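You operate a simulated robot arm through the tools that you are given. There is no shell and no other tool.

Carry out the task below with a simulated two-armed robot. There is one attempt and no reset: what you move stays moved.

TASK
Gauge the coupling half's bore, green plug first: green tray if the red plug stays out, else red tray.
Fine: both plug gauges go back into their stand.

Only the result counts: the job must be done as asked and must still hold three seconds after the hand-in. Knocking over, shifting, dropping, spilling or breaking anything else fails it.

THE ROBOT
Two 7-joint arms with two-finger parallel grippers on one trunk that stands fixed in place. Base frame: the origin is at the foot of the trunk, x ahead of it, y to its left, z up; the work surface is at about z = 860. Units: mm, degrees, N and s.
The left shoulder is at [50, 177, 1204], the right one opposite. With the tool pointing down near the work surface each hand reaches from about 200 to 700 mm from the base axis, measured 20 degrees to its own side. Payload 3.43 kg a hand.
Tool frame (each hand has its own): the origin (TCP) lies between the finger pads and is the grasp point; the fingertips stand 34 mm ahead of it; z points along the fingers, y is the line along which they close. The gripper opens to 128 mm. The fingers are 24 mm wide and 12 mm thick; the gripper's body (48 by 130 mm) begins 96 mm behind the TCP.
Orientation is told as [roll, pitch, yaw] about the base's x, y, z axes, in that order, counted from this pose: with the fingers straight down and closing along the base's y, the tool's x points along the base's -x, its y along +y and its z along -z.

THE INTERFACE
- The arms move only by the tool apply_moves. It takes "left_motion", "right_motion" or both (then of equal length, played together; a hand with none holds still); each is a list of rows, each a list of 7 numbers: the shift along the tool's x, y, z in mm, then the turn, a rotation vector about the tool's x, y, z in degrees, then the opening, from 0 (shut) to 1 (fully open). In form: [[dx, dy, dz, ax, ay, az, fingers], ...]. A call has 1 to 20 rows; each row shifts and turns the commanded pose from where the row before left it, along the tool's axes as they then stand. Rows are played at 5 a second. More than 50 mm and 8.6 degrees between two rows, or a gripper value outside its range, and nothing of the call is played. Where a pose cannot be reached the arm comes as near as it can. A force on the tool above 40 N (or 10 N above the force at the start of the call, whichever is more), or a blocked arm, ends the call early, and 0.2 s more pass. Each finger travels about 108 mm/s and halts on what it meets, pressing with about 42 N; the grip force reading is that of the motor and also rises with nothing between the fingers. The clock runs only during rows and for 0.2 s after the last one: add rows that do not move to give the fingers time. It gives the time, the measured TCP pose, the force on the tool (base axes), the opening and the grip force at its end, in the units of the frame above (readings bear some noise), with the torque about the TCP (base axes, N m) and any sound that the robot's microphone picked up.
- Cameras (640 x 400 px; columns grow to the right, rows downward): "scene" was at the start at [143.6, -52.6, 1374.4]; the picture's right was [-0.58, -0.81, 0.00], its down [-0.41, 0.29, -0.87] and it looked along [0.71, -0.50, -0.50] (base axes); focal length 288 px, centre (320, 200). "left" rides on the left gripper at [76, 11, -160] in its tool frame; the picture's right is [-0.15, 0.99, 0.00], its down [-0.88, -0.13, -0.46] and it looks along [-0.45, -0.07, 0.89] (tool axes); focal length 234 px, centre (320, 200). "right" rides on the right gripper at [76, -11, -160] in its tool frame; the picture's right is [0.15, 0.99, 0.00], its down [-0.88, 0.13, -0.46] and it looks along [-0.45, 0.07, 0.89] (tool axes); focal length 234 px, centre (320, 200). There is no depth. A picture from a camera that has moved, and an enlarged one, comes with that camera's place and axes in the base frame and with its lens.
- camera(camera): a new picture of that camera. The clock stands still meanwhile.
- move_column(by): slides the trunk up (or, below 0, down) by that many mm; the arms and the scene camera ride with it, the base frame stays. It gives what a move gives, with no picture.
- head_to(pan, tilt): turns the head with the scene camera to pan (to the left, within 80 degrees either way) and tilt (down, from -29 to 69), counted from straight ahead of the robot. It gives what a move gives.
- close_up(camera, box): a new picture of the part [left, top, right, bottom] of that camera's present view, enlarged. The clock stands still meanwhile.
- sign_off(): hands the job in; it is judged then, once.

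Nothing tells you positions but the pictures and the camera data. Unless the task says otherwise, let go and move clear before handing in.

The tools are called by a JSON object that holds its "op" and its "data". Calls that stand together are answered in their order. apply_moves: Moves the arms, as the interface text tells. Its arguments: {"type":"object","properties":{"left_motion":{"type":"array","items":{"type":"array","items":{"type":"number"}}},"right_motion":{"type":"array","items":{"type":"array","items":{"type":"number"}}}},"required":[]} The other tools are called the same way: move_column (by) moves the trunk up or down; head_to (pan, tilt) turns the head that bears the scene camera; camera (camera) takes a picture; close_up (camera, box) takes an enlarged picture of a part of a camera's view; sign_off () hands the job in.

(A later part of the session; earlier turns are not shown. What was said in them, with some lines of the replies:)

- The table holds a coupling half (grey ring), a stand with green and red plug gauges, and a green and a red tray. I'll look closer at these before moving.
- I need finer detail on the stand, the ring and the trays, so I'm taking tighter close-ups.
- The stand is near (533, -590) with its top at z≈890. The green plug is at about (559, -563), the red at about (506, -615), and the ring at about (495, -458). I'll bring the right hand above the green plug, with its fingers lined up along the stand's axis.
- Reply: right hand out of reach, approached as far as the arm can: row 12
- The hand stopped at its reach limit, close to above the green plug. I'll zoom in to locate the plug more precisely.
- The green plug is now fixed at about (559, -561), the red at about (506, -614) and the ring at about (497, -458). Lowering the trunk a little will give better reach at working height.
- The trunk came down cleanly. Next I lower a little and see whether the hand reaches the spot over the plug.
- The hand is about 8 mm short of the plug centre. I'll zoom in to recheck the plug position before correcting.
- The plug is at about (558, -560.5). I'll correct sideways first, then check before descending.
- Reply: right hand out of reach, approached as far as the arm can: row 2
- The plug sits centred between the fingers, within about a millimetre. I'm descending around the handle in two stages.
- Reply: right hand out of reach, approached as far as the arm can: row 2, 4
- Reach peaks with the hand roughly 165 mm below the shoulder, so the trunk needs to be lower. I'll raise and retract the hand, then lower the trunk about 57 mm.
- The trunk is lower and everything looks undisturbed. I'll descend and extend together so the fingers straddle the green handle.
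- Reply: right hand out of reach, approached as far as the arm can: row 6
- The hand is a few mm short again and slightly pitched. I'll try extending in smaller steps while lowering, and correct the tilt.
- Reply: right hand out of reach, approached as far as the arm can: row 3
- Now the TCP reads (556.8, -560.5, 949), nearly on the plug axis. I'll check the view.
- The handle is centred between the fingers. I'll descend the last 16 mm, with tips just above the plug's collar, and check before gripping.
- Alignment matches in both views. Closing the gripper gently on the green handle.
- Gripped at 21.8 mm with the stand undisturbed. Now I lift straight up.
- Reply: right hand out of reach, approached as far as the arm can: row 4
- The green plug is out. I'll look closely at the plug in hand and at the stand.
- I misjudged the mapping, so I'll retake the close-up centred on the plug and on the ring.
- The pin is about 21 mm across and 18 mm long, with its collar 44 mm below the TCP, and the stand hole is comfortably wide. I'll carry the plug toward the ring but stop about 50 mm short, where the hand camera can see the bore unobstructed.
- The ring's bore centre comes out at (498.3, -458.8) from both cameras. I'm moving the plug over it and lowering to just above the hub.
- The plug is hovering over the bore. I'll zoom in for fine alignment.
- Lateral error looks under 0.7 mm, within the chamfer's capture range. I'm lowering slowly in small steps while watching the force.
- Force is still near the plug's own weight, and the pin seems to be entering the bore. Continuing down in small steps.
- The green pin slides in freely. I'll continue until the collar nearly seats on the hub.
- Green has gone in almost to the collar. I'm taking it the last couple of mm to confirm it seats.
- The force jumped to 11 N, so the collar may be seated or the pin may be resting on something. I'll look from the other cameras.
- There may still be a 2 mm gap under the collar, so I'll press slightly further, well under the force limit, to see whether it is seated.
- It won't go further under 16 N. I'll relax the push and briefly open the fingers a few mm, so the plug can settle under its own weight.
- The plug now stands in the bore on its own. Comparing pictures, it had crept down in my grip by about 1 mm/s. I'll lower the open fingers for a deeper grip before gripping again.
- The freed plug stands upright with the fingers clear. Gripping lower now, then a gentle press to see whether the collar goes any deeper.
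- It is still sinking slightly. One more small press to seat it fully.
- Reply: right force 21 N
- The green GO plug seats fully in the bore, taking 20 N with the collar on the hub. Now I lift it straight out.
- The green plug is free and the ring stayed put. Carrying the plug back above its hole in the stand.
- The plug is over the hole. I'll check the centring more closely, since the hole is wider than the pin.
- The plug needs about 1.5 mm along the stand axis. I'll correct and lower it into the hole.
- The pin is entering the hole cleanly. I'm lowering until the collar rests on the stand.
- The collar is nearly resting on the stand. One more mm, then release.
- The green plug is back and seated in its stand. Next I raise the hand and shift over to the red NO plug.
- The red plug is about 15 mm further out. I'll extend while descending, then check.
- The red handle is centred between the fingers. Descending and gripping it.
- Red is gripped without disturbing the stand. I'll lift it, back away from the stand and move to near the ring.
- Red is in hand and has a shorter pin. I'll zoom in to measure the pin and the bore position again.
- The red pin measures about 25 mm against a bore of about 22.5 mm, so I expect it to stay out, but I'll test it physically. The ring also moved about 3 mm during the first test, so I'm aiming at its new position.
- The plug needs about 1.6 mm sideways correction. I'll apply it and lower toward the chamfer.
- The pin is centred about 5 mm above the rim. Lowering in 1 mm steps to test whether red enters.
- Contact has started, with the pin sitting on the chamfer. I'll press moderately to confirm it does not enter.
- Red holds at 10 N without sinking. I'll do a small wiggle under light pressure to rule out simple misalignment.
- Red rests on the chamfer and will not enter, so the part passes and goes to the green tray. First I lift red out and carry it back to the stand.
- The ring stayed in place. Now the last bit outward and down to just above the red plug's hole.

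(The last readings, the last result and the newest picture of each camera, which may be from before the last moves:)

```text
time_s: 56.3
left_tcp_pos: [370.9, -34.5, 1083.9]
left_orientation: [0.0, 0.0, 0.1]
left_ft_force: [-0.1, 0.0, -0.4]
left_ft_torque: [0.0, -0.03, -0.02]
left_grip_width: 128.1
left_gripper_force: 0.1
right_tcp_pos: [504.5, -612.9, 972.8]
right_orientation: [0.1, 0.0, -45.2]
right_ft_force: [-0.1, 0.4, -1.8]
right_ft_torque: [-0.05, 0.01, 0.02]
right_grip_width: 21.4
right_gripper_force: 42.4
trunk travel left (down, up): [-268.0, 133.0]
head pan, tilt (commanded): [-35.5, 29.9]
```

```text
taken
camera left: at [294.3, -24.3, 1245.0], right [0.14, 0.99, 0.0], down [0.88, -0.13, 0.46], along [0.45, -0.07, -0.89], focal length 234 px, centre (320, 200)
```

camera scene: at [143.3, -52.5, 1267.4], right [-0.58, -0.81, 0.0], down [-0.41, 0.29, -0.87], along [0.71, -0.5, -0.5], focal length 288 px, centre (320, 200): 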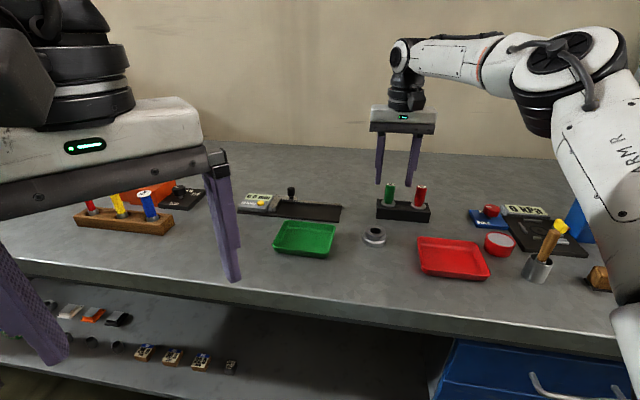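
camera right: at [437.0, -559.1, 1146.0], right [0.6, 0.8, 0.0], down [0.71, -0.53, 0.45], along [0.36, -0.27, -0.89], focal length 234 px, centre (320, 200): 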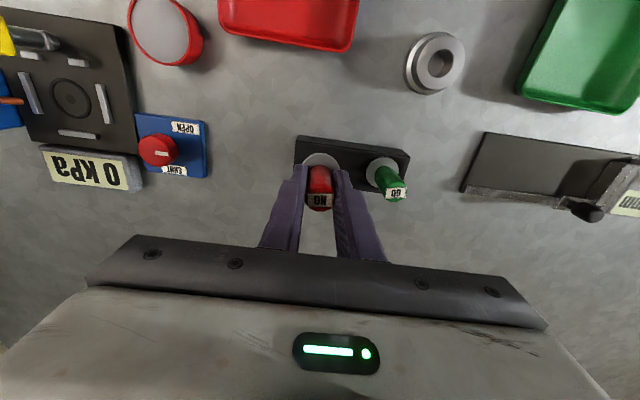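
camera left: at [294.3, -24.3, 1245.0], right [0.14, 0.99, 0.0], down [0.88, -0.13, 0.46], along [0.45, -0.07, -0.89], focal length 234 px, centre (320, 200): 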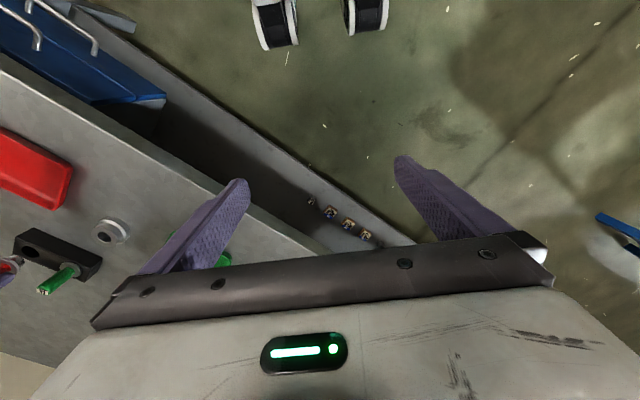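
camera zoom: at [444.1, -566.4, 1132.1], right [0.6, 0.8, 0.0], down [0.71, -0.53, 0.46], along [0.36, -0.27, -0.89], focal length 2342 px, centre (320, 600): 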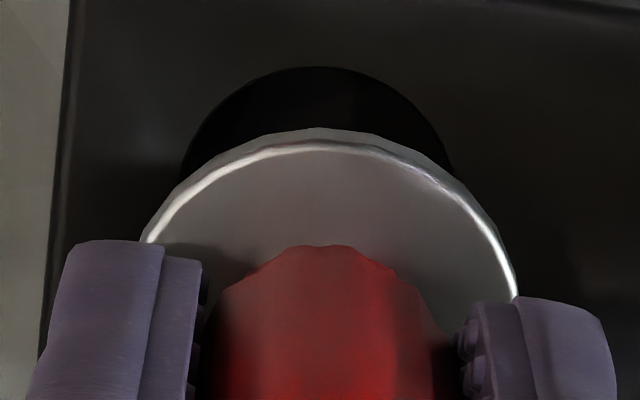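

Alignment looks good in both cameras. Lowering part-way to check the pin enters the hole.

{"op": "apply_moves", "data": {"right_motion": [[0, 0, 5, 0, 0, 0, 0.0], [0, 0, 6, 0, 0, 0, 0.0], [0, 0, 5, 0, 0, 0, 0.0]]}}

{"op": "close_up", "data": {"camera": "scene", "box": [394, 184, 424, 214]}}

{"op": "close_up", "data": {"camera": "left", "box": [0, 225, 60, 275]}}

```text
time_s: 57.1
left_tcp_pos: [371.7, -35.7, 1082.6]
left_orientation: [0.0, 0.0, 0.1]
left_ft_force: [-0.5, -0.2, -0.4]
left_ft_torque: [0.02, -0.01, -0.03]
left_grip_width: 127.8
left_gripper_force: 0.1
right_tcp_pos: [503.8, -613.4, 956.1]
right_orientation: [0.0, -0.1, -45.3]
right_ft_force: [-0.1, -0.5, -2.1]
right_ft_torque: [-0.02, 0.0, -0.06]
right_grip_width: 21.6
right_gripper_force: 41.7
trunk travel left (down, up): [-268.0, 133.0]
head pan, tilt (commanded): [-35.5, 29.9]
```

```text
13.33 times, centred on (409, 199) of scene
camera zoom: at [143.7, -52.8, 1267.3], right [-0.58, -0.81, 0.0], down [-0.41, 0.29, -0.87], along [0.71, -0.5, -0.5], focal length 3833 px, centre (-867, 213)
```

zoom: 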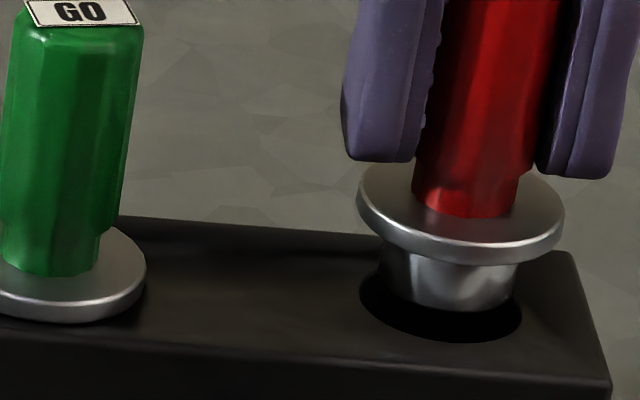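

```text
8.00 times, centred on (30, 250) of left
camera zoom: at [294.1, -24.3, 1245.0], right [0.14, 0.99, 0.0], down [0.88, -0.13, 0.46], along [0.45, -0.07, -0.89], focal length 1873 px, centre (2640, -200)
```

zoom: 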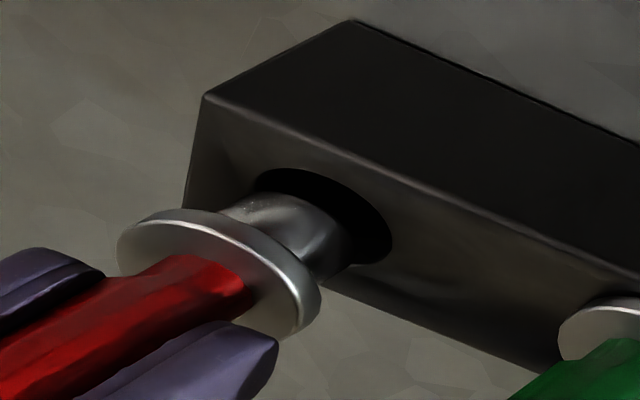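

The pin is centred over the hole. Continuing down.

{"op": "apply_moves", "data": {"right_motion": [[0, 0.3, 3, 0, 0, 0, 0.0], [0, 0, 3, 0, 0, 0, 0.0], [0, 0, 3, 0, 0, 0, 0.0], [0, 0, 3, 0, 0, 0, 0.0]]}}

{"op": "close_up", "data": {"camera": "scene", "box": [394, 184, 424, 214]}}

{"op": "close_up", "data": {"camera": "left", "box": [0, 225, 60, 275]}}

```text
time_s: 58.1
left_tcp_pos: [371.3, -35.8, 1084.2]
left_orientation: [0.0, -0.1, 0.0]
left_ft_force: [-0.1, 1.1, -0.5]
left_ft_torque: [0.03, -0.01, 0.0]
left_grip_width: 127.9
left_gripper_force: 0.1
right_tcp_pos: [506.0, -612.0, 945.9]
right_orientation: [-0.1, 0.0, -45.3]
right_ft_force: [-0.4, -0.4, -1.2]
right_ft_torque: [0.0, -0.01, -0.02]
right_grip_width: 22.1
right_gripper_force: 41.9
trunk travel left (down, up): [-268.0, 133.0]
head pan, tilt (commanded): [-35.5, 29.9]
```

```text
13.33 times, centred on (409, 199) of scene
camera zoom: at [143.7, -52.8, 1267.3], right [-0.58, -0.81, 0.0], down [-0.41, 0.29, -0.87], along [0.71, -0.5, -0.5], focal length 3833 px, centre (-867, 213)
```

zoom: 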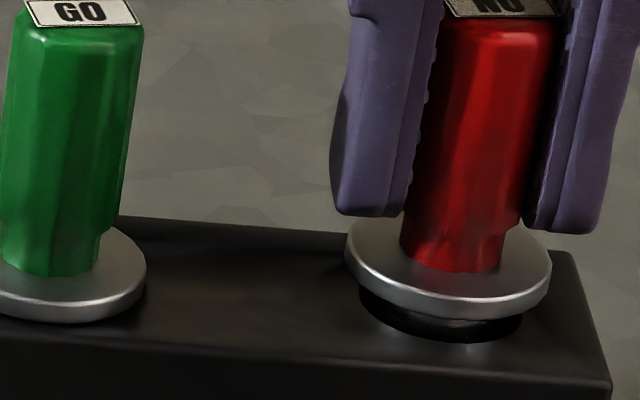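

```text
8.00 times, centred on (30, 250) of left
camera zoom: at [294.2, -24.2, 1245.0], right [0.14, 0.99, 0.0], down [0.88, -0.13, 0.46], along [0.45, -0.07, -0.89], focal length 1873 px, centre (2640, -200)
```

zoom: 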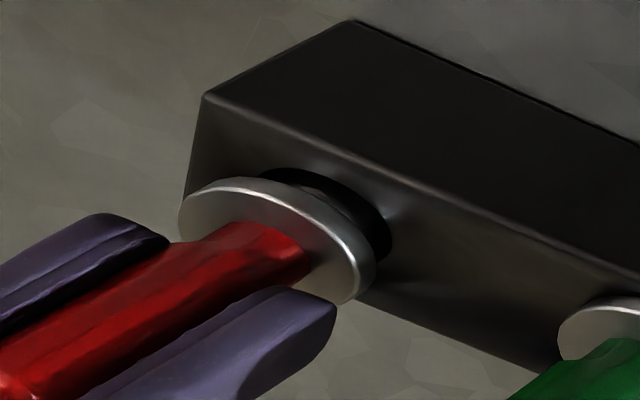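

{"op": "apply_moves", "data": {"right_motion": [[0, 0, 2.5, 0, 0, 0, 0.0], [0, 0, 2.5, 0, 0, 0, 0.0], [0, 0, 1.2, 0, 0, 0, 0.0]]}}

{"op": "close_up", "data": {"camera": "scene", "box": [394, 184, 424, 214]}}

```text
time_s: 58.9
left_tcp_pos: [371.5, -35.5, 1083.6]
left_orientation: [0.0, 0.0, 0.1]
left_ft_force: [0.3, -0.3, 0.6]
left_ft_torque: [0.0, -0.01, -0.02]
left_grip_width: 127.9
left_gripper_force: 0.0
right_tcp_pos: [505.1, -612.4, 939.1]
right_orientation: [0.1, 0.0, -45.4]
right_ft_force: [-0.2, -1.2, -2.4]
right_ft_torque: [0.0, 0.02, 0.01]
right_grip_width: 21.7
right_gripper_force: 42.2
trunk travel left (down, up): [-268.0, 133.0]
head pan, tilt (commanded): [-35.5, 29.9]
```

```text
13.33 times, centred on (409, 199) of scene
camera zoom: at [143.7, -52.7, 1267.3], right [-0.58, -0.81, 0.0], down [-0.41, 0.29, -0.87], along [0.71, -0.5, -0.5], focal length 3833 px, centre (-867, 213)
```

zoom: 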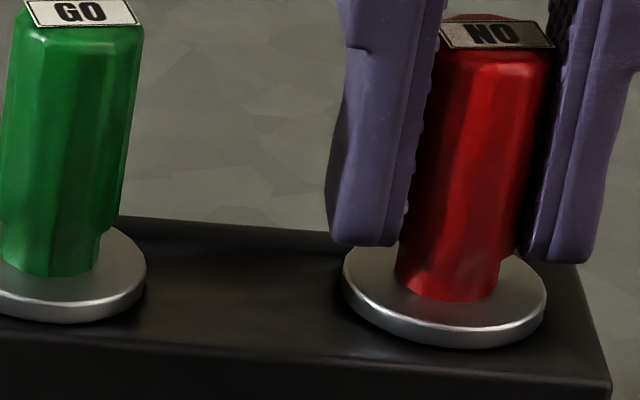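

The collar is within about 2 mm of the stand. Lowering the last bit and releasing.

{"op": "apply_moves", "data": {"right_motion": [[0, 0, 1.0, 0, 0, 0, 0.0], [0, 0, 0.8, 0, 0, 0, 0.0], [0, 0, 0, 0, 0, 0, 0.2], [0, 0, 0, 0, 0, 0, 0.3], [0, 0, 0, 0, 0, 0, 0.4], [0, 0, 0, 0, 0, 0, 0.4]]}}

{"op": "close_up", "data": {"camera": "scene", "box": [370, 170, 430, 220]}}

{"op": "close_up", "data": {"camera": "right", "box": [240, 120, 400, 220]}}

```text
time_s: 60.3
left_tcp_pos: [371.3, -35.0, 1082.9]
left_orientation: [0.0, 0.0, 0.2]
left_ft_force: [0.5, -0.6, -0.9]
left_ft_torque: [0.01, 0.02, -0.03]
left_grip_width: 128.0
left_gripper_force: 0.0
right_tcp_pos: [504.1, -612.5, 937.5]
right_orientation: [0.0, 0.0, -45.4]
right_ft_force: [-0.5, 0.0, 0.2]
right_ft_torque: [0.02, 0.0, 0.02]
right_grip_width: 51.3
right_gripper_force: 0.1
trunk travel left (down, up): [-268.0, 133.0]
head pan, tilt (commanded): [-35.5, 29.9]
```

```text
8.00 times, centred on (400, 195) of scene
camera zoom: at [143.6, -52.6, 1267.4], right [-0.58, -0.81, 0.0], down [-0.41, 0.29, -0.87], along [0.71, -0.5, -0.5], focal length 2300 px, centre (-320, 240)
```

zoom: 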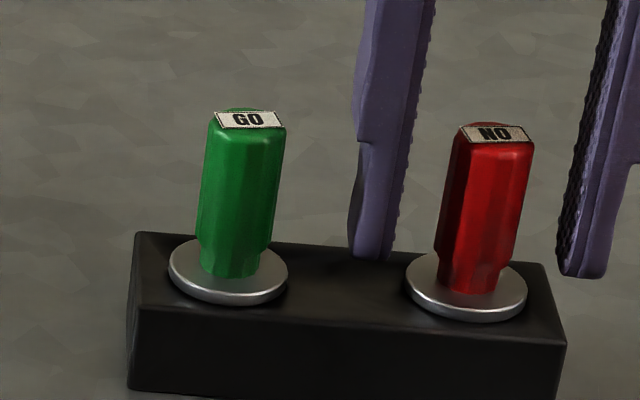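

```text
4.00 times, centred on (320, 170) of right
camera zoom: at [443.5, -566.6, 1096.7], right [0.6, 0.8, 0.0], down [0.71, -0.54, 0.46], along [0.36, -0.27, -0.89], focal length 937 px, centre (320, 320)
```

zoom: 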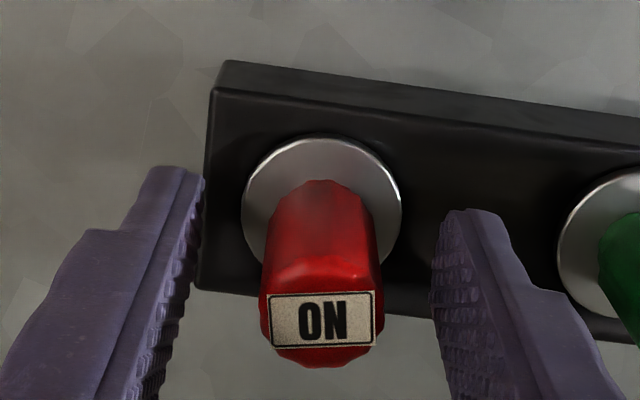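

Both plugs are back in the stand. Now I raise the hand and move over the ring, so I can pick it up by its hub.

{"op": "apply_moves", "data": {"right_motion": [[2, 0, -14, 0, 0, 0, 0.42], [3, 0, -15, 0, 0, 0, 0.42], [3, 0, -15, 0, 0, 0, 0.42], [4, 0, -15, 0, 0, 0, 0.42], [26, 10, 0, 0, 0, 0, 0.5], [26, 23, 0, 0, 0, 0, 0.6], [26, 23, 0, 0, 0, 0, 0.6], [26.4, 23, 0, 0, 0, 0, 0.6], [0, 22.3, 0, 0, 0, 0, 0.6], [0, 0, 0, 0, 0, 0, 0.6], [0, 0, 0, 0, 0, 0, 0.6]]}}

{"op": "camera", "data": {"camera": "right"}}

{"op": "camera", "data": {"camera": "scene"}}

```text
time_s: 62.7
left_tcp_pos: [370.8, -34.7, 1084.5]
left_orientation: [0.0, 0.1, 0.1]
left_ft_force: [0.2, 0.1, 0.2]
left_ft_torque: [-0.01, 0.04, 0.01]
left_grip_width: 128.2
left_gripper_force: 0.1
right_tcp_pos: [493.5, -458.7, 996.5]
right_orientation: [-0.1, -0.1, -45.3]
right_ft_force: [0.4, 0.8, 0.1]
right_ft_torque: [0.04, -0.01, -0.02]
right_grip_width: 76.7
right_gripper_force: 0.1
trunk travel left (down, up): [-268.0, 133.0]
head pan, tilt (commanded): [-35.5, 29.9]
```

```text
taken
camera right: at [433.4, -412.2, 1155.8], right [0.6, 0.8, 0.0], down [0.71, -0.53, 0.46], along [0.36, -0.27, -0.89], focal length 234 px, centre (320, 200)
```

right: 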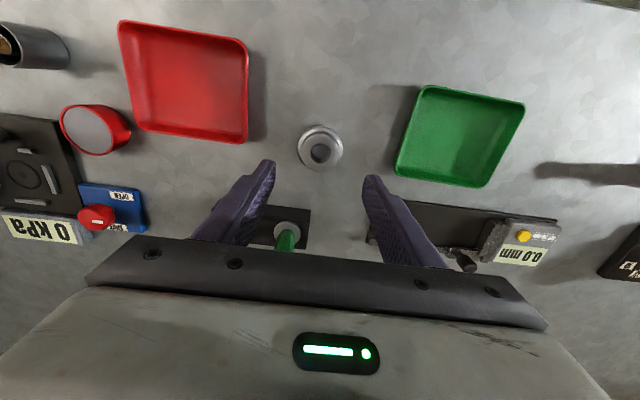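

```text
taken
camera scene: at [143.5, -52.6, 1267.4], right [-0.58, -0.81, 0.0], down [-0.41, 0.29, -0.87], along [0.71, -0.5, -0.5], focal length 288 px, centre (320, 200)
```

scene: 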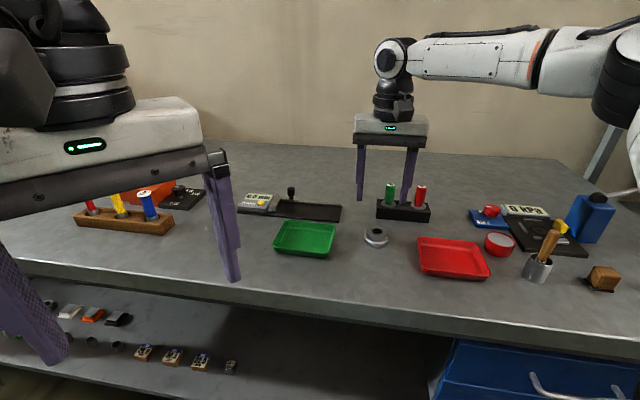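

{"op": "close_up", "data": {"camera": "right", "box": [280, 115, 360, 180]}}

{"op": "close_up", "data": {"camera": "right", "box": [380, 75, 540, 200]}}

{"op": "close_up", "data": {"camera": "scene", "box": [260, 205, 400, 270]}}

```text
6.15 times, centred on (320, 148) of right
camera zoom: at [433.4, -412.2, 1155.8], right [0.6, 0.8, 0.0], down [0.71, -0.53, 0.46], along [0.36, -0.27, -0.89], focal length 1441 px, centre (320, 523)
```

zoom: 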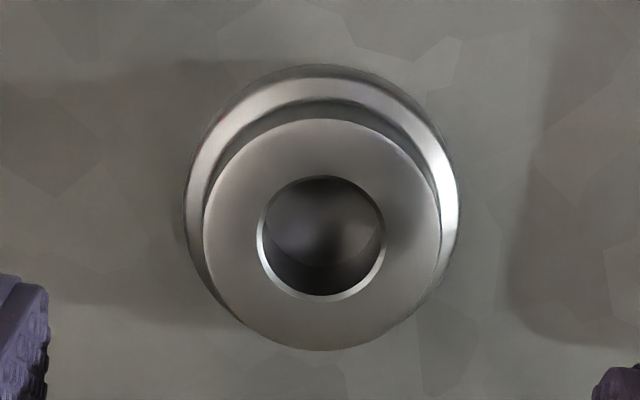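

```text
3.20 times, centred on (460, 138) of right
camera zoom: at [433.4, -412.2, 1155.8], right [0.6, 0.8, 0.0], down [0.71, -0.53, 0.46], along [0.36, -0.27, -0.89], focal length 749 px, centre (-128, 400)
```

zoom: 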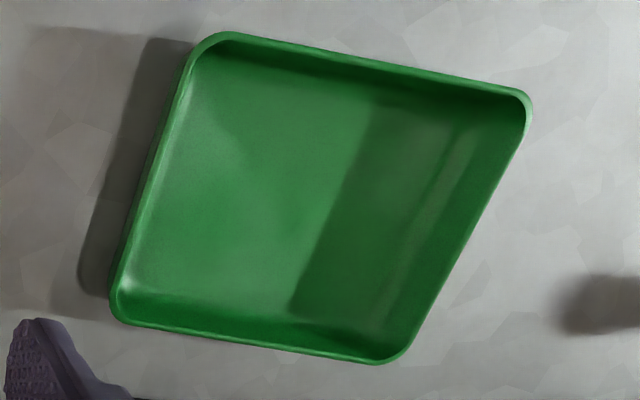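

```text
4.57 times, centred on (330, 238) of scene
camera zoom: at [143.5, -52.6, 1267.4], right [-0.58, -0.81, 0.0], down [-0.41, 0.29, -0.87], along [0.71, -0.5, -0.5], focal length 1314 px, centre (274, 29)
```

zoom: 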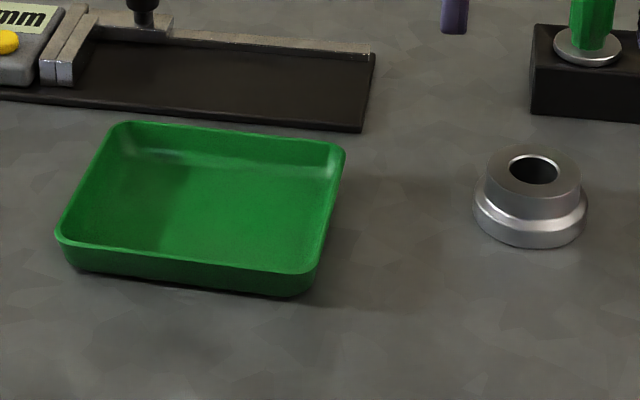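

The ring is centred under the hand and the green tray's centre is near (586, -327). I'm descending toward the hub with the fingers open.

{"op": "apply_moves", "data": {"right_motion": [[-0.6, 0.9, 15, 0, 0, 0, 0.6], [0, 0, 20, 0, 0, 0, 0.6], [0, 0, 20, 0, 0, 0, 0.55], [0, 0, 16, 0, 0, 0, 0.5], [0, 0, 0, 0, 0, 0, 0.5], [0, 0, 0, 0, 0, 0, 0.5]]}}

{"op": "close_up", "data": {"camera": "scene", "box": [350, 205, 400, 250]}}

{"op": "close_up", "data": {"camera": "right", "box": [240, 110, 400, 210]}}

```text
time_s: 64.1
left_tcp_pos: [372.7, -34.7, 1083.5]
left_orientation: [0.0, 0.0, 0.1]
left_ft_force: [0.1, 0.3, 0.3]
left_ft_torque: [0.02, -0.01, 0.04]
left_grip_width: 128.0
left_gripper_force: 0.1
right_tcp_pos: [496.5, -459.6, 926.4]
right_orientation: [0.0, 0.0, -45.3]
right_ft_force: [0.0, 0.1, -0.1]
right_ft_torque: [0.0, -0.01, 0.0]
right_grip_width: 64.2
right_gripper_force: 0.0
trunk travel left (down, up): [-268.0, 133.0]
head pan, tilt (commanded): [-35.5, 29.9]
```

```text
8.89 times, centred on (375, 228) of scene
camera zoom: at [143.6, -52.6, 1267.3], right [-0.58, -0.81, 0.0], down [-0.41, 0.29, -0.87], along [0.71, -0.5, -0.5], focal length 2555 px, centre (-169, -44)
```

zoom: 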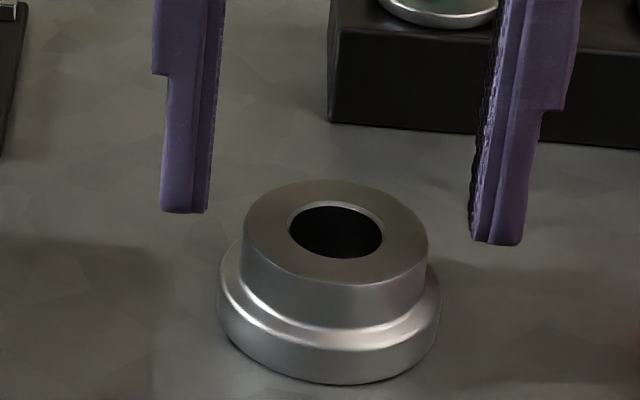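

```text
4.00 times, centred on (320, 160) of right
camera zoom: at [434.4, -412.3, 1084.8], right [0.6, 0.8, 0.0], down [0.71, -0.53, 0.46], along [0.36, -0.27, -0.89], focal length 937 px, centre (320, 360)
```

zoom: 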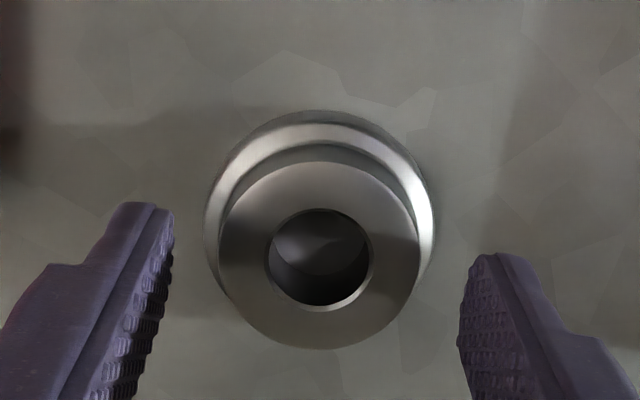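

Centred. I descend to hub height and close on the hub.

{"op": "apply_moves", "data": {"right_motion": [[0, 0, 8, 0, 0, 0, 0.5], [0, 0, 8.5, 0, 0, 0, 0.5], [0, 0, 0, 0, 0, 0, 0.5]]}}

{"op": "close_up", "data": {"camera": "scene", "box": [350, 205, 400, 250]}}

{"op": "close_up", "data": {"camera": "left", "box": [75, 200, 145, 260]}}

```text
time_s: 64.9
left_tcp_pos: [372.0, -35.8, 1083.4]
left_orientation: [0.1, 0.0, 0.0]
left_ft_force: [0.8, -0.2, -1.1]
left_ft_torque: [0.02, -0.06, 0.01]
left_grip_width: 128.0
left_gripper_force: 0.0
right_tcp_pos: [495.9, -459.8, 908.7]
right_orientation: [0.0, 0.0, -45.3]
right_ft_force: [-0.7, -0.3, -0.2]
right_ft_torque: [-0.04, 0.01, -0.04]
right_grip_width: 64.2
right_gripper_force: 0.0
trunk travel left (down, up): [-268.0, 133.0]
head pan, tilt (commanded): [-35.5, 29.9]
```

```text
8.89 times, centred on (375, 228) of scene
camera zoom: at [143.6, -52.6, 1267.4], right [-0.58, -0.81, 0.0], down [-0.41, 0.29, -0.87], along [0.71, -0.5, -0.5], focal length 2555 px, centre (-169, -44)
```

zoom: 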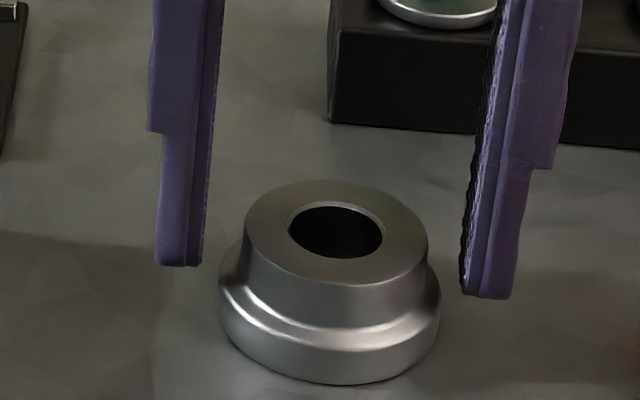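

```text
6.67 times, centred on (110, 230) of left
camera zoom: at [294.0, -24.1, 1245.1], right [0.14, 0.99, 0.0], down [0.88, -0.13, 0.46], along [0.45, -0.07, -0.89], focal length 1561 px, centre (1720, 0)
```

zoom: 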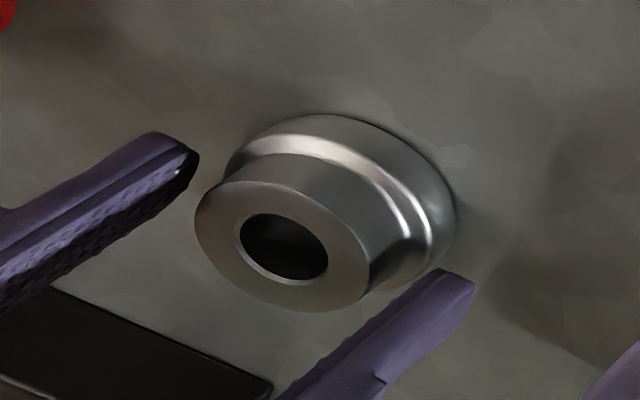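

The tips are about 13.5 mm below the hub top, close to the step fillet. I'll raise 2 mm, then close.

{"op": "apply_moves", "data": {"right_motion": [[0, 0, -2.2, 0, 0, 0, 0.5], [0, 0, 0, 0, 0, 0, 0.42], [0, 0, 0, 0, 0, 0, 0.38], [0, 0, 0, 0, 0, 0, 0.34], [0, 0, 0, 0, 0, 0, 0.2], [0, 0, 0, 0, 0, 0, 0.0]]}}

{"op": "close_up", "data": {"camera": "scene", "box": [350, 205, 400, 250]}}

{"op": "close_up", "data": {"camera": "right", "box": [240, 110, 400, 210]}}

```text
time_s: 66.3
left_tcp_pos: [370.8, -34.6, 1082.6]
left_orientation: [0.0, 0.0, 0.2]
left_ft_force: [0.0, -0.2, -0.6]
left_ft_torque: [-0.05, 0.0, -0.02]
left_grip_width: 127.7
left_gripper_force: 0.0
right_tcp_pos: [495.4, -458.6, 910.8]
right_orientation: [0.1, 0.0, -45.3]
right_ft_force: [-0.9, -1.0, 0.3]
right_ft_torque: [-0.02, 0.1, 0.0]
right_grip_width: 44.8
right_gripper_force: 42.4
trunk travel left (down, up): [-268.0, 133.0]
head pan, tilt (commanded): [-35.5, 29.9]
```

```text
8.89 times, centred on (375, 228) of scene
camera zoom: at [143.5, -52.7, 1267.4], right [-0.58, -0.81, 0.0], down [-0.41, 0.29, -0.87], along [0.71, -0.5, -0.5], focal length 2555 px, centre (-169, -44)
```

zoom: 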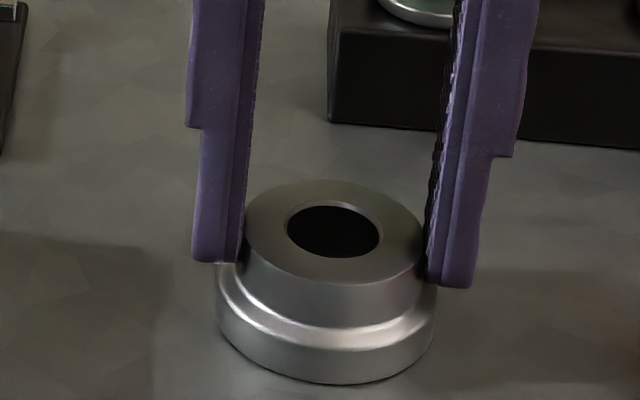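

```text
4.00 times, centred on (320, 160) of right
camera zoom: at [434.7, -412.1, 1070.6], right [0.6, 0.8, 0.0], down [0.71, -0.53, 0.46], along [0.36, -0.27, -0.89], focal length 937 px, centre (320, 360)
```

zoom: 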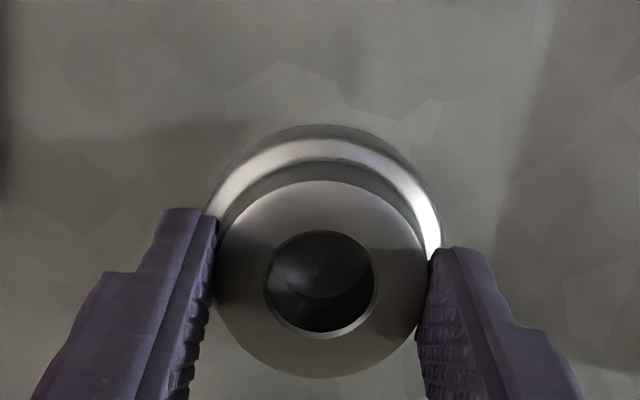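

Gripped at 44.8 mm. Lifting to clear the tray rim and checking for slip.

{"op": "apply_moves", "data": {"right_motion": [[0, 0, -10, 0, 0, 0, 0.0], [0, 0, -16, 0, 0, 0, 0.0], [0, 0, -14, 0, 0, 0, 0.0]]}}

{"op": "close_up", "data": {"camera": "scene", "box": [350, 190, 400, 250]}}

{"op": "close_up", "data": {"camera": "right", "box": [240, 110, 400, 210]}}

```text
time_s: 67.1
left_tcp_pos: [371.5, -34.3, 1082.3]
left_orientation: [0.0, 0.0, 0.1]
left_ft_force: [0.0, -0.2, 0.2]
left_ft_torque: [-0.03, 0.01, -0.01]
left_grip_width: 127.7
left_gripper_force: 0.2
right_tcp_pos: [496.2, -457.5, 949.9]
right_orientation: [-0.1, 0.0, -45.3]
right_ft_force: [-0.7, 0.2, -3.1]
right_ft_torque: [-0.03, 0.03, -0.03]
right_grip_width: 45.3
right_gripper_force: 42.0
trunk travel left (down, up): [-268.0, 133.0]
head pan, tilt (commanded): [-35.5, 29.9]
```

```text
6.67 times, centred on (375, 220) of scene
camera zoom: at [143.8, -52.8, 1267.3], right [-0.58, -0.81, 0.0], down [-0.41, 0.29, -0.87], along [0.71, -0.5, -0.5], focal length 1916 px, centre (-47, 67)
```

zoom: 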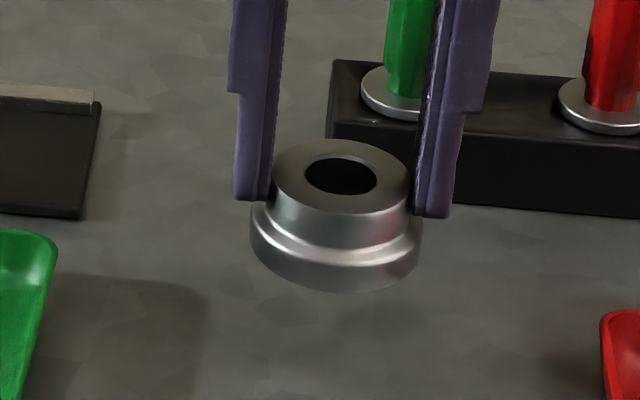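

```text
4.00 times, centred on (320, 160) of right
camera zoom: at [434.8, -411.9, 1109.5], right [0.6, 0.8, 0.0], down [0.71, -0.53, 0.46], along [0.36, -0.27, -0.89], focal length 937 px, centre (320, 360)
```

zoom: 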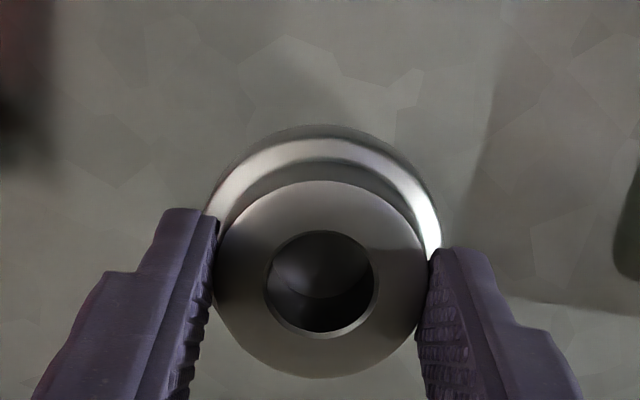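

It holds with no slip (about 3 N). Moving over the green tray.

{"op": "apply_moves", "data": {"right_motion": [[4, 20, 0, 0, 0, 0, 0.0], [7, 36, 0, 0, 0, 0, 0.0], [7, 38, 0, 0, 0, 0, 0.0], [7, 36, 0, 0, 0, 0, 0.0], [4.8, 26, 0, 0, 0, 0, 0.0], [0, 0, 0, 0, 0, 0, 0.0]]}}

{"op": "close_up", "data": {"camera": "scene", "box": [250, 180, 370, 270]}}

{"op": "camera", "data": {"camera": "right"}}

```text
time_s: 68.5
left_tcp_pos: [371.1, -35.3, 1083.7]
left_orientation: [0.0, 0.1, 0.1]
left_ft_force: [0.1, 0.7, 0.4]
left_ft_torque: [-0.02, 0.0, 0.02]
left_grip_width: 128.0
left_gripper_force: 0.0
right_tcp_pos: [587.4, -329.3, 951.5]
right_orientation: [0.0, 0.0, -45.4]
right_ft_force: [0.4, 0.0, -3.3]
right_ft_torque: [0.0, -0.01, 0.01]
right_grip_width: 45.3
right_gripper_force: 42.2
trunk travel left (down, up): [-268.0, 133.0]
head pan, tilt (commanded): [-35.5, 29.9]
```

```text
4.44 times, centred on (310, 225) of scene
camera zoom: at [143.8, -52.6, 1267.3], right [-0.58, -0.81, 0.0], down [-0.41, 0.29, -0.87], along [0.71, -0.5, -0.5], focal length 1278 px, centre (364, 89)
```

zoom: 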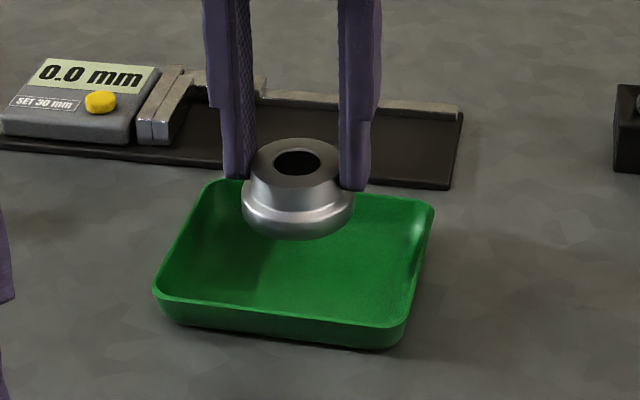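

```text
taken
camera right: at [525.7, -281.6, 1109.8], right [0.6, 0.8, 0.0], down [0.71, -0.54, 0.46], along [0.36, -0.27, -0.89], focal length 234 px, centre (320, 200)
```

right: 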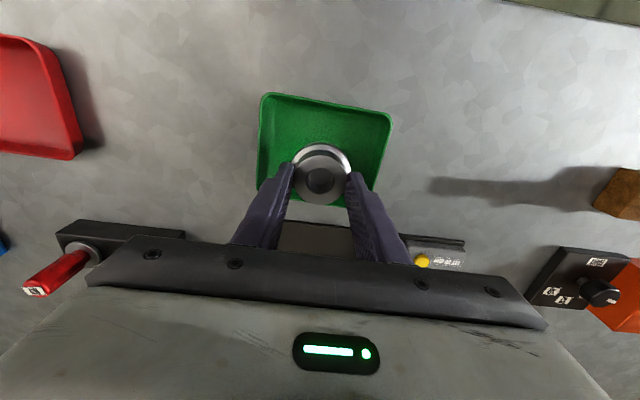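

The ring is over the tray. I'll check centring more precisely before lowering.

{"op": "close_up", "data": {"camera": "scene", "box": [270, 200, 345, 260]}}

{"op": "close_up", "data": {"camera": "right", "box": [240, 80, 410, 220]}}

{"op": "close_up", "data": {"camera": "left", "box": [150, 170, 300, 270]}}

```text
6.67 times, centred on (308, 230) of scene
camera zoom: at [143.8, -52.6, 1267.3], right [-0.58, -0.81, 0.0], down [-0.41, 0.29, -0.87], along [0.71, -0.5, -0.5], focal length 1916 px, centre (403, 0)
```

zoom: 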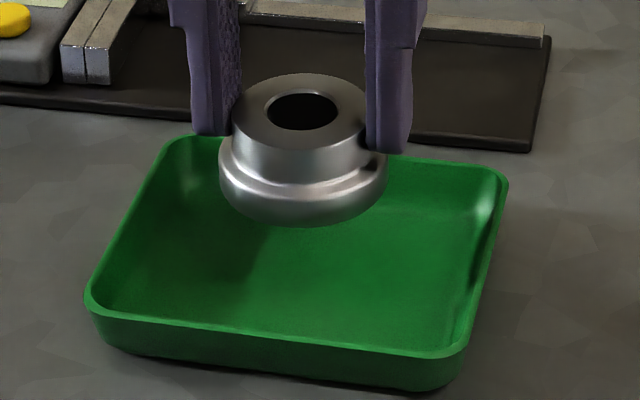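

```text
2.86 times, centred on (325, 150) of right
camera zoom: at [525.7, -281.6, 1109.8], right [0.6, 0.8, 0.0], down [0.71, -0.54, 0.46], along [0.36, -0.27, -0.89], focal length 669 px, centre (306, 343)
```

zoom: 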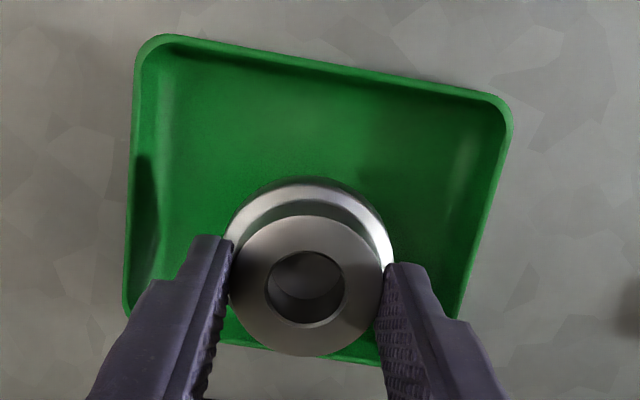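

```text
4.00 times, centred on (225, 220) of left
camera zoom: at [294.2, -24.1, 1245.0], right [0.14, 0.99, 0.0], down [0.88, -0.13, 0.46], along [0.45, -0.07, -0.89], focal length 937 px, centre (700, 120)
```

zoom: 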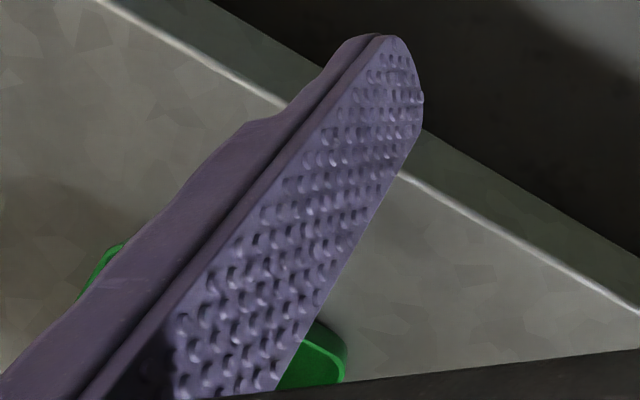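

Both cameras put the ring within a few mm of the tray centre. I'll nudge it slightly and lower it into the tray.

{"op": "apply_moves", "data": {"right_motion": [[2.2, 0.6, 8, 0, 0, 0, 0.0], [0, 0, 10, 0, 0, 0, 0.0], [0, 0, 8, 0, 0, 0, 0.0], [0, 0, 5, 0, 0, 0, 0.0], [0, 0, 1.5, 0, 0, 0, 0.0]]}}

{"op": "close_up", "data": {"camera": "scene", "box": [270, 200, 345, 260]}}

{"op": "close_up", "data": {"camera": "right", "box": [240, 80, 410, 220]}}

```text
time_s: 69.7
left_tcp_pos: [370.7, -35.7, 1082.7]
left_orientation: [0.0, -0.1, 0.1]
left_ft_force: [-0.3, 0.1, 1.0]
left_ft_torque: [-0.01, 0.01, 0.02]
left_grip_width: 127.8
left_gripper_force: 0.0
right_tcp_pos: [585.9, -326.1, 917.9]
right_orientation: [0.0, 0.2, -45.4]
right_ft_force: [-0.4, 1.1, -3.7]
right_ft_torque: [0.02, -0.02, 0.02]
right_grip_width: 45.0
right_gripper_force: 41.9
trunk travel left (down, up): [-268.0, 133.0]
head pan, tilt (commanded): [-35.5, 29.9]
```

```text
6.67 times, centred on (308, 230) of scene
camera zoom: at [143.9, -52.8, 1267.3], right [-0.58, -0.81, 0.0], down [-0.41, 0.29, -0.87], along [0.71, -0.5, -0.5], focal length 1916 px, centre (403, 0)
```

zoom: 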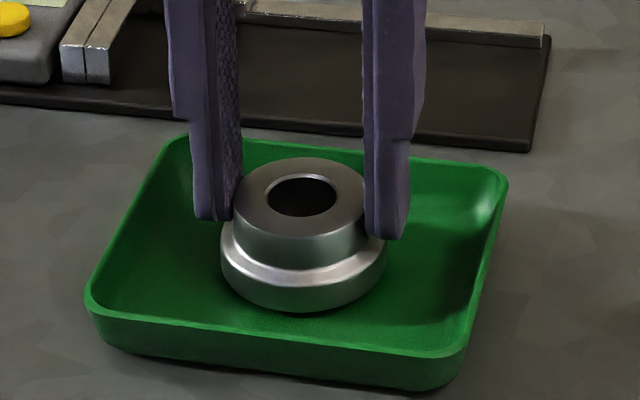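

```text
2.86 times, centred on (325, 150) of right
camera zoom: at [524.3, -279.8, 1077.5], right [0.6, 0.8, 0.0], down [0.71, -0.54, 0.45], along [0.36, -0.27, -0.89], focal length 669 px, centre (306, 343)
```

zoom: 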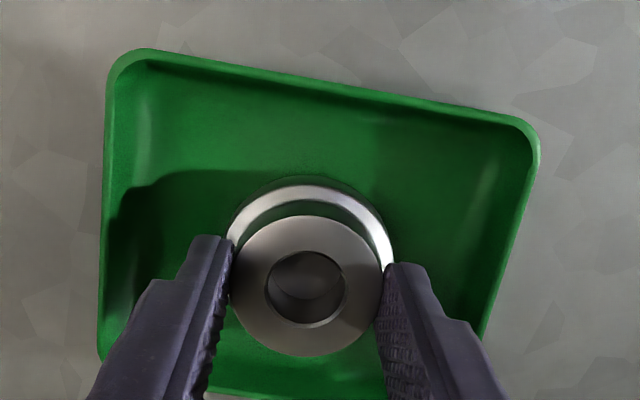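

Well inside the tray and close to the floor. Lowering in 1 mm steps until contact.

{"op": "apply_moves", "data": {"right_motion": [[0, 0, 1.2, 0, 0, 0, 0.0], [0, 0, 1.2, 0, 0, 0, 0.0]]}}

```text
time_s: 70.3
left_tcp_pos: [371.3, -34.6, 1082.2]
left_orientation: [0.0, 0.1, 0.1]
left_ft_force: [-0.2, 0.3, -0.1]
left_ft_torque: [-0.01, -0.01, -0.02]
left_grip_width: 128.2
left_gripper_force: 0.0
right_tcp_pos: [586.3, -326.7, 915.2]
right_orientation: [0.0, -0.1, -45.3]
right_ft_force: [0.7, -0.7, -4.0]
right_ft_torque: [0.0, 0.01, -0.02]
right_grip_width: 44.8
right_gripper_force: 41.8
trunk travel left (down, up): [-268.0, 133.0]
head pan, tilt (commanded): [-35.5, 29.9]
```

The weight is still on the hand, so it is not touching yet. Continuing down.

{"op": "apply_moves", "data": {"right_motion": [[0, 0, 1.0, 0, 0, 0, 0.0], [0, 0, 0.8, 0, 0, 0, 0.0]]}}

{"op": "close_up", "data": {"camera": "scene", "box": [285, 215, 330, 250]}}

```text
time_s: 70.9
left_tcp_pos: [371.4, -35.2, 1083.2]
left_orientation: [0.1, -0.1, 0.0]
left_ft_force: [-0.2, 0.0, 0.7]
left_ft_torque: [0.01, -0.02, -0.01]
left_grip_width: 127.9
left_gripper_force: 0.1
right_tcp_pos: [586.2, -325.6, 915.1]
right_orientation: [0.1, -0.1, -45.3]
right_ft_force: [-0.9, -1.4, 1.0]
right_ft_torque: [-0.09, 0.18, 0.02]
right_grip_width: 45.3
right_gripper_force: 42.4
trunk travel left (down, up): [-268.0, 133.0]
head pan, tilt (commanded): [-35.5, 29.9]
```

```text
11.43 times, centred on (308, 232) of scene
camera zoom: at [143.5, -52.6, 1267.5], right [-0.58, -0.81, 0.0], down [-0.41, 0.29, -0.87], along [0.71, -0.5, -0.5], focal length 3285 px, centre (463, -171)
```

zoom: 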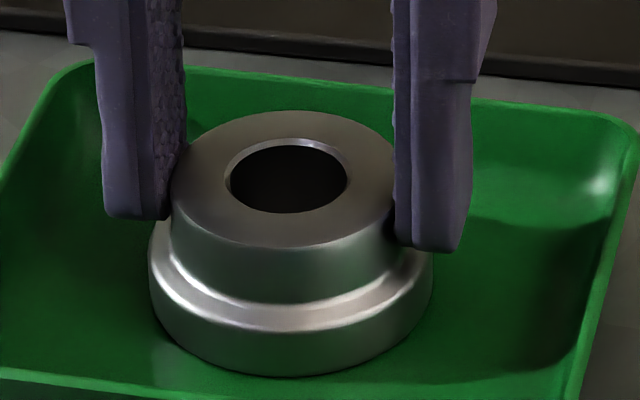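

The force went from -4 N to +1 N, so the ring is resting on the tray floor. Releasing.

{"op": "apply_moves", "data": {"right_motion": [[0, 0, 0, 0, 0, 0, 0.37], [0, 0, 0, 0, 0, 0, 0.42], [0, 0, 0, 0, 0, 0, 0.5], [0, 0, 0, 0, 0, 0, 0.5], [0, 0, -8, 0, 0, 0, 0.5], [0, 0, -15, 0, 0, 0, 0.5], [0, 0, -20, 0, 0, 0, 0.5], [0, 0, -25, 0, 0, 0, 0.5], [0, 0, -25, 0, 0, 0, 0.5], [0, 0, 0, 0, 0, 0, 0.5]]}}

{"op": "camera", "data": {"camera": "scene"}}

{"op": "camera", "data": {"camera": "right"}}

```text
time_s: 73.1
left_tcp_pos: [370.3, -35.8, 1083.6]
left_orientation: [0.0, 0.0, 0.1]
left_ft_force: [0.5, -0.3, 0.0]
left_ft_torque: [-0.01, 0.01, -0.02]
left_grip_width: 128.3
left_gripper_force: 0.1
right_tcp_pos: [585.3, -326.2, 1008.0]
right_orientation: [0.0, 0.0, -45.4]
right_ft_force: [-0.4, 0.0, -1.0]
right_ft_torque: [0.03, 0.02, 0.01]
right_grip_width: 63.7
right_gripper_force: 0.1
trunk travel left (down, up): [-268.0, 133.0]
head pan, tilt (commanded): [-35.5, 29.9]
```

```text
taken
camera scene: at [143.6, -52.6, 1267.3], right [-0.58, -0.81, 0.0], down [-0.41, 0.29, -0.87], along [0.71, -0.5, -0.5], focal length 288 px, centre (320, 200)
```

scene: 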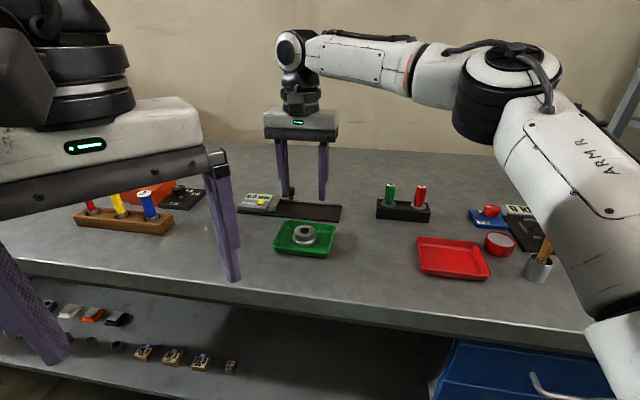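

```text
taken
camera right: at [523.5, -279.7, 1166.8], right [0.6, 0.8, 0.0], down [0.71, -0.54, 0.46], along [0.36, -0.27, -0.89], focal length 234 px, centre (320, 200)
```

right: 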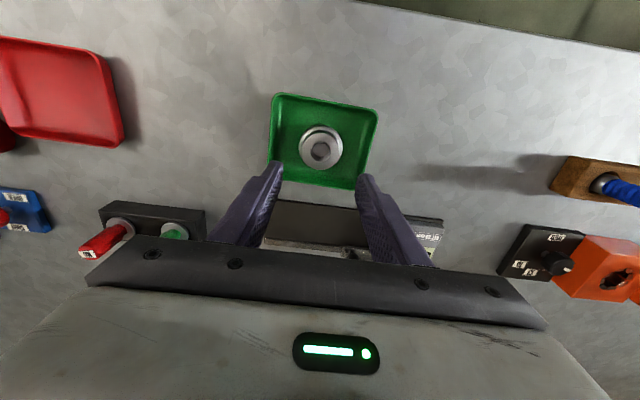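

The ring sits in the green tray. I'll retreat the hand a bit more and do a final check of the plugs, the tray and the surroundings.

{"op": "apply_moves", "data": {"right_motion": [[0, 0, -20, 0, 0, 0, 0.5], [10, 0, -20, 0, 0, 0, 0.5], [20, -10, -15, 0, 0, 0, 0.5], [20, -20, -10, 0, 0, 0, 0.5], [20, -20, 0, 0, 0, 0, 0.5], [20, -20, 0, 0, 0, 0, 0.5], [20, -20, 0, 0, 0, 0, 0.5], [0, 0, 0, 0, 0, 0, 0.5], [0, 0, 0, 0, 0, 0, 0.5]]}}

{"op": "camera", "data": {"camera": "scene"}}

{"op": "camera", "data": {"camera": "right"}}

```text
time_s: 75.1
left_tcp_pos: [371.4, -35.3, 1084.1]
left_orientation: [0.0, 0.0, 0.1]
left_ft_force: [-0.6, 0.0, 0.0]
left_ft_torque: [-0.01, -0.02, 0.0]
left_grip_width: 128.3
left_gripper_force: 0.1
right_tcp_pos: [445.0, -311.1, 1071.5]
right_orientation: [0.1, -0.1, -45.4]
right_ft_force: [-0.7, -0.6, -0.4]
right_ft_torque: [-0.02, 0.01, 0.0]
right_grip_width: 64.1
right_gripper_force: 0.1
trunk travel left (down, up): [-268.0, 133.0]
head pan, tilt (commanded): [-35.5, 29.9]
```

```text
taken
camera scene: at [143.6, -52.6, 1267.4], right [-0.58, -0.81, 0.0], down [-0.41, 0.29, -0.87], along [0.71, -0.5, -0.5], focal length 288 px, centre (320, 200)
```

scene: 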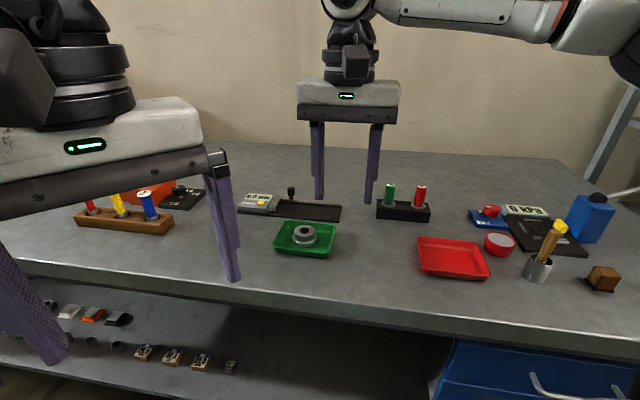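

```text
taken
camera right: at [382.8, -265.2, 1232.0], right [0.6, 0.8, 0.0], down [0.71, -0.54, 0.46], along [0.36, -0.27, -0.89], focal length 234 px, centre (320, 200)
```

right: 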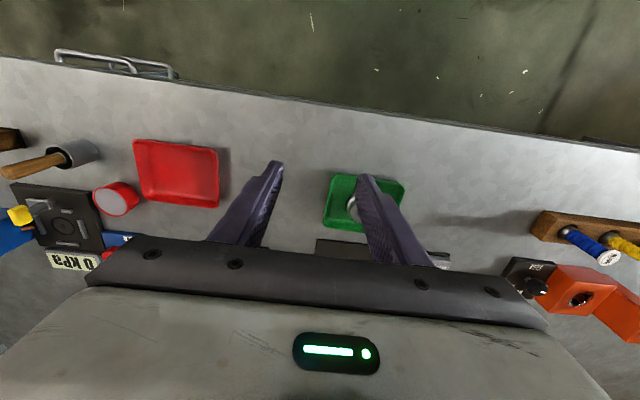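

{"op": "close_up", "data": {"camera": "scene", "box": [260, 170, 440, 270]}}

{"op": "close_up", "data": {"camera": "scene", "box": [440, 180, 640, 300]}}

```text
3.56 times, centred on (350, 220) of scene
camera zoom: at [143.6, -52.6, 1267.4], right [-0.58, -0.81, 0.0], down [-0.41, 0.29, -0.87], along [0.71, -0.5, -0.5], focal length 1022 px, centre (213, 129)
```

zoom: 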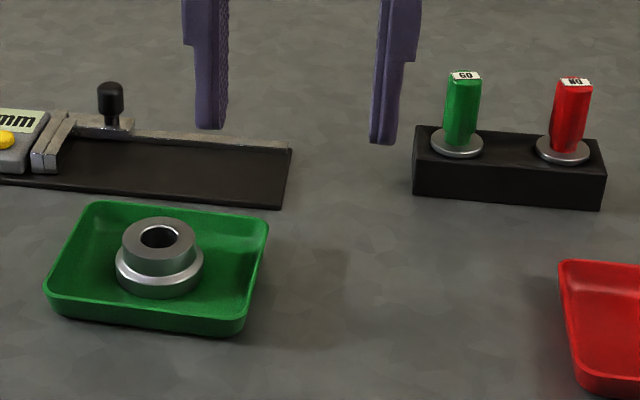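

```text
3.20 times, centred on (540, 240) of scene
camera zoom: at [143.6, -52.6, 1267.4], right [-0.58, -0.81, 0.0], down [-0.41, 0.29, -0.87], along [0.71, -0.5, -0.5], focal length 920 px, centre (-384, 72)
```

zoom: 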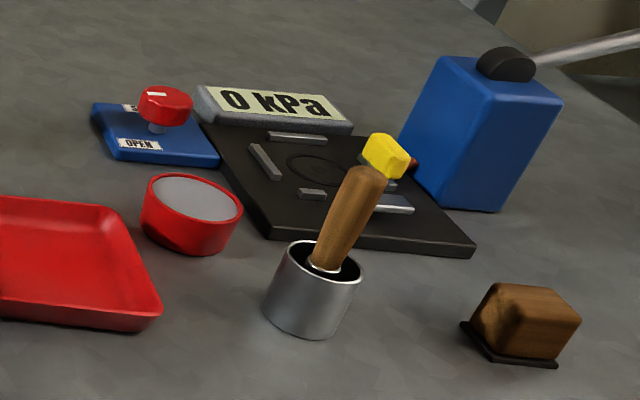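

Both plug gauges are seated in their stand, the ring rests flat in the green tray, and nothing else looks disturbed. The hand is clear, so I'm handing in.

{"op": "sign_off", "data": {}}

```text
The job is handed in.
```

The coupling half is in the green tray, because the red plug stayed out of its bore. Both plug gauges are back in their stand, and I've handed the job in; no verdict came back.

- **Green plug:** it went into the bore first and slid in freely until it stopped. The last pictures may still show a small gap under its collar. I took the stop as fully inserted, since the bore looks closed at the bottom.
- **Red plug:** it rested on the bore's chamfer and did not sink at about 10 N. It still stayed out when I wiggled it under light pressure. Its pin measured about 25 mm in the pictures, against a bore of about 22–23 mm.
- **Other objects:** the closing pictures show nothing else moved or knocked over. The coupling half slid about 3 mm on the table during the green test, before I picked it up.
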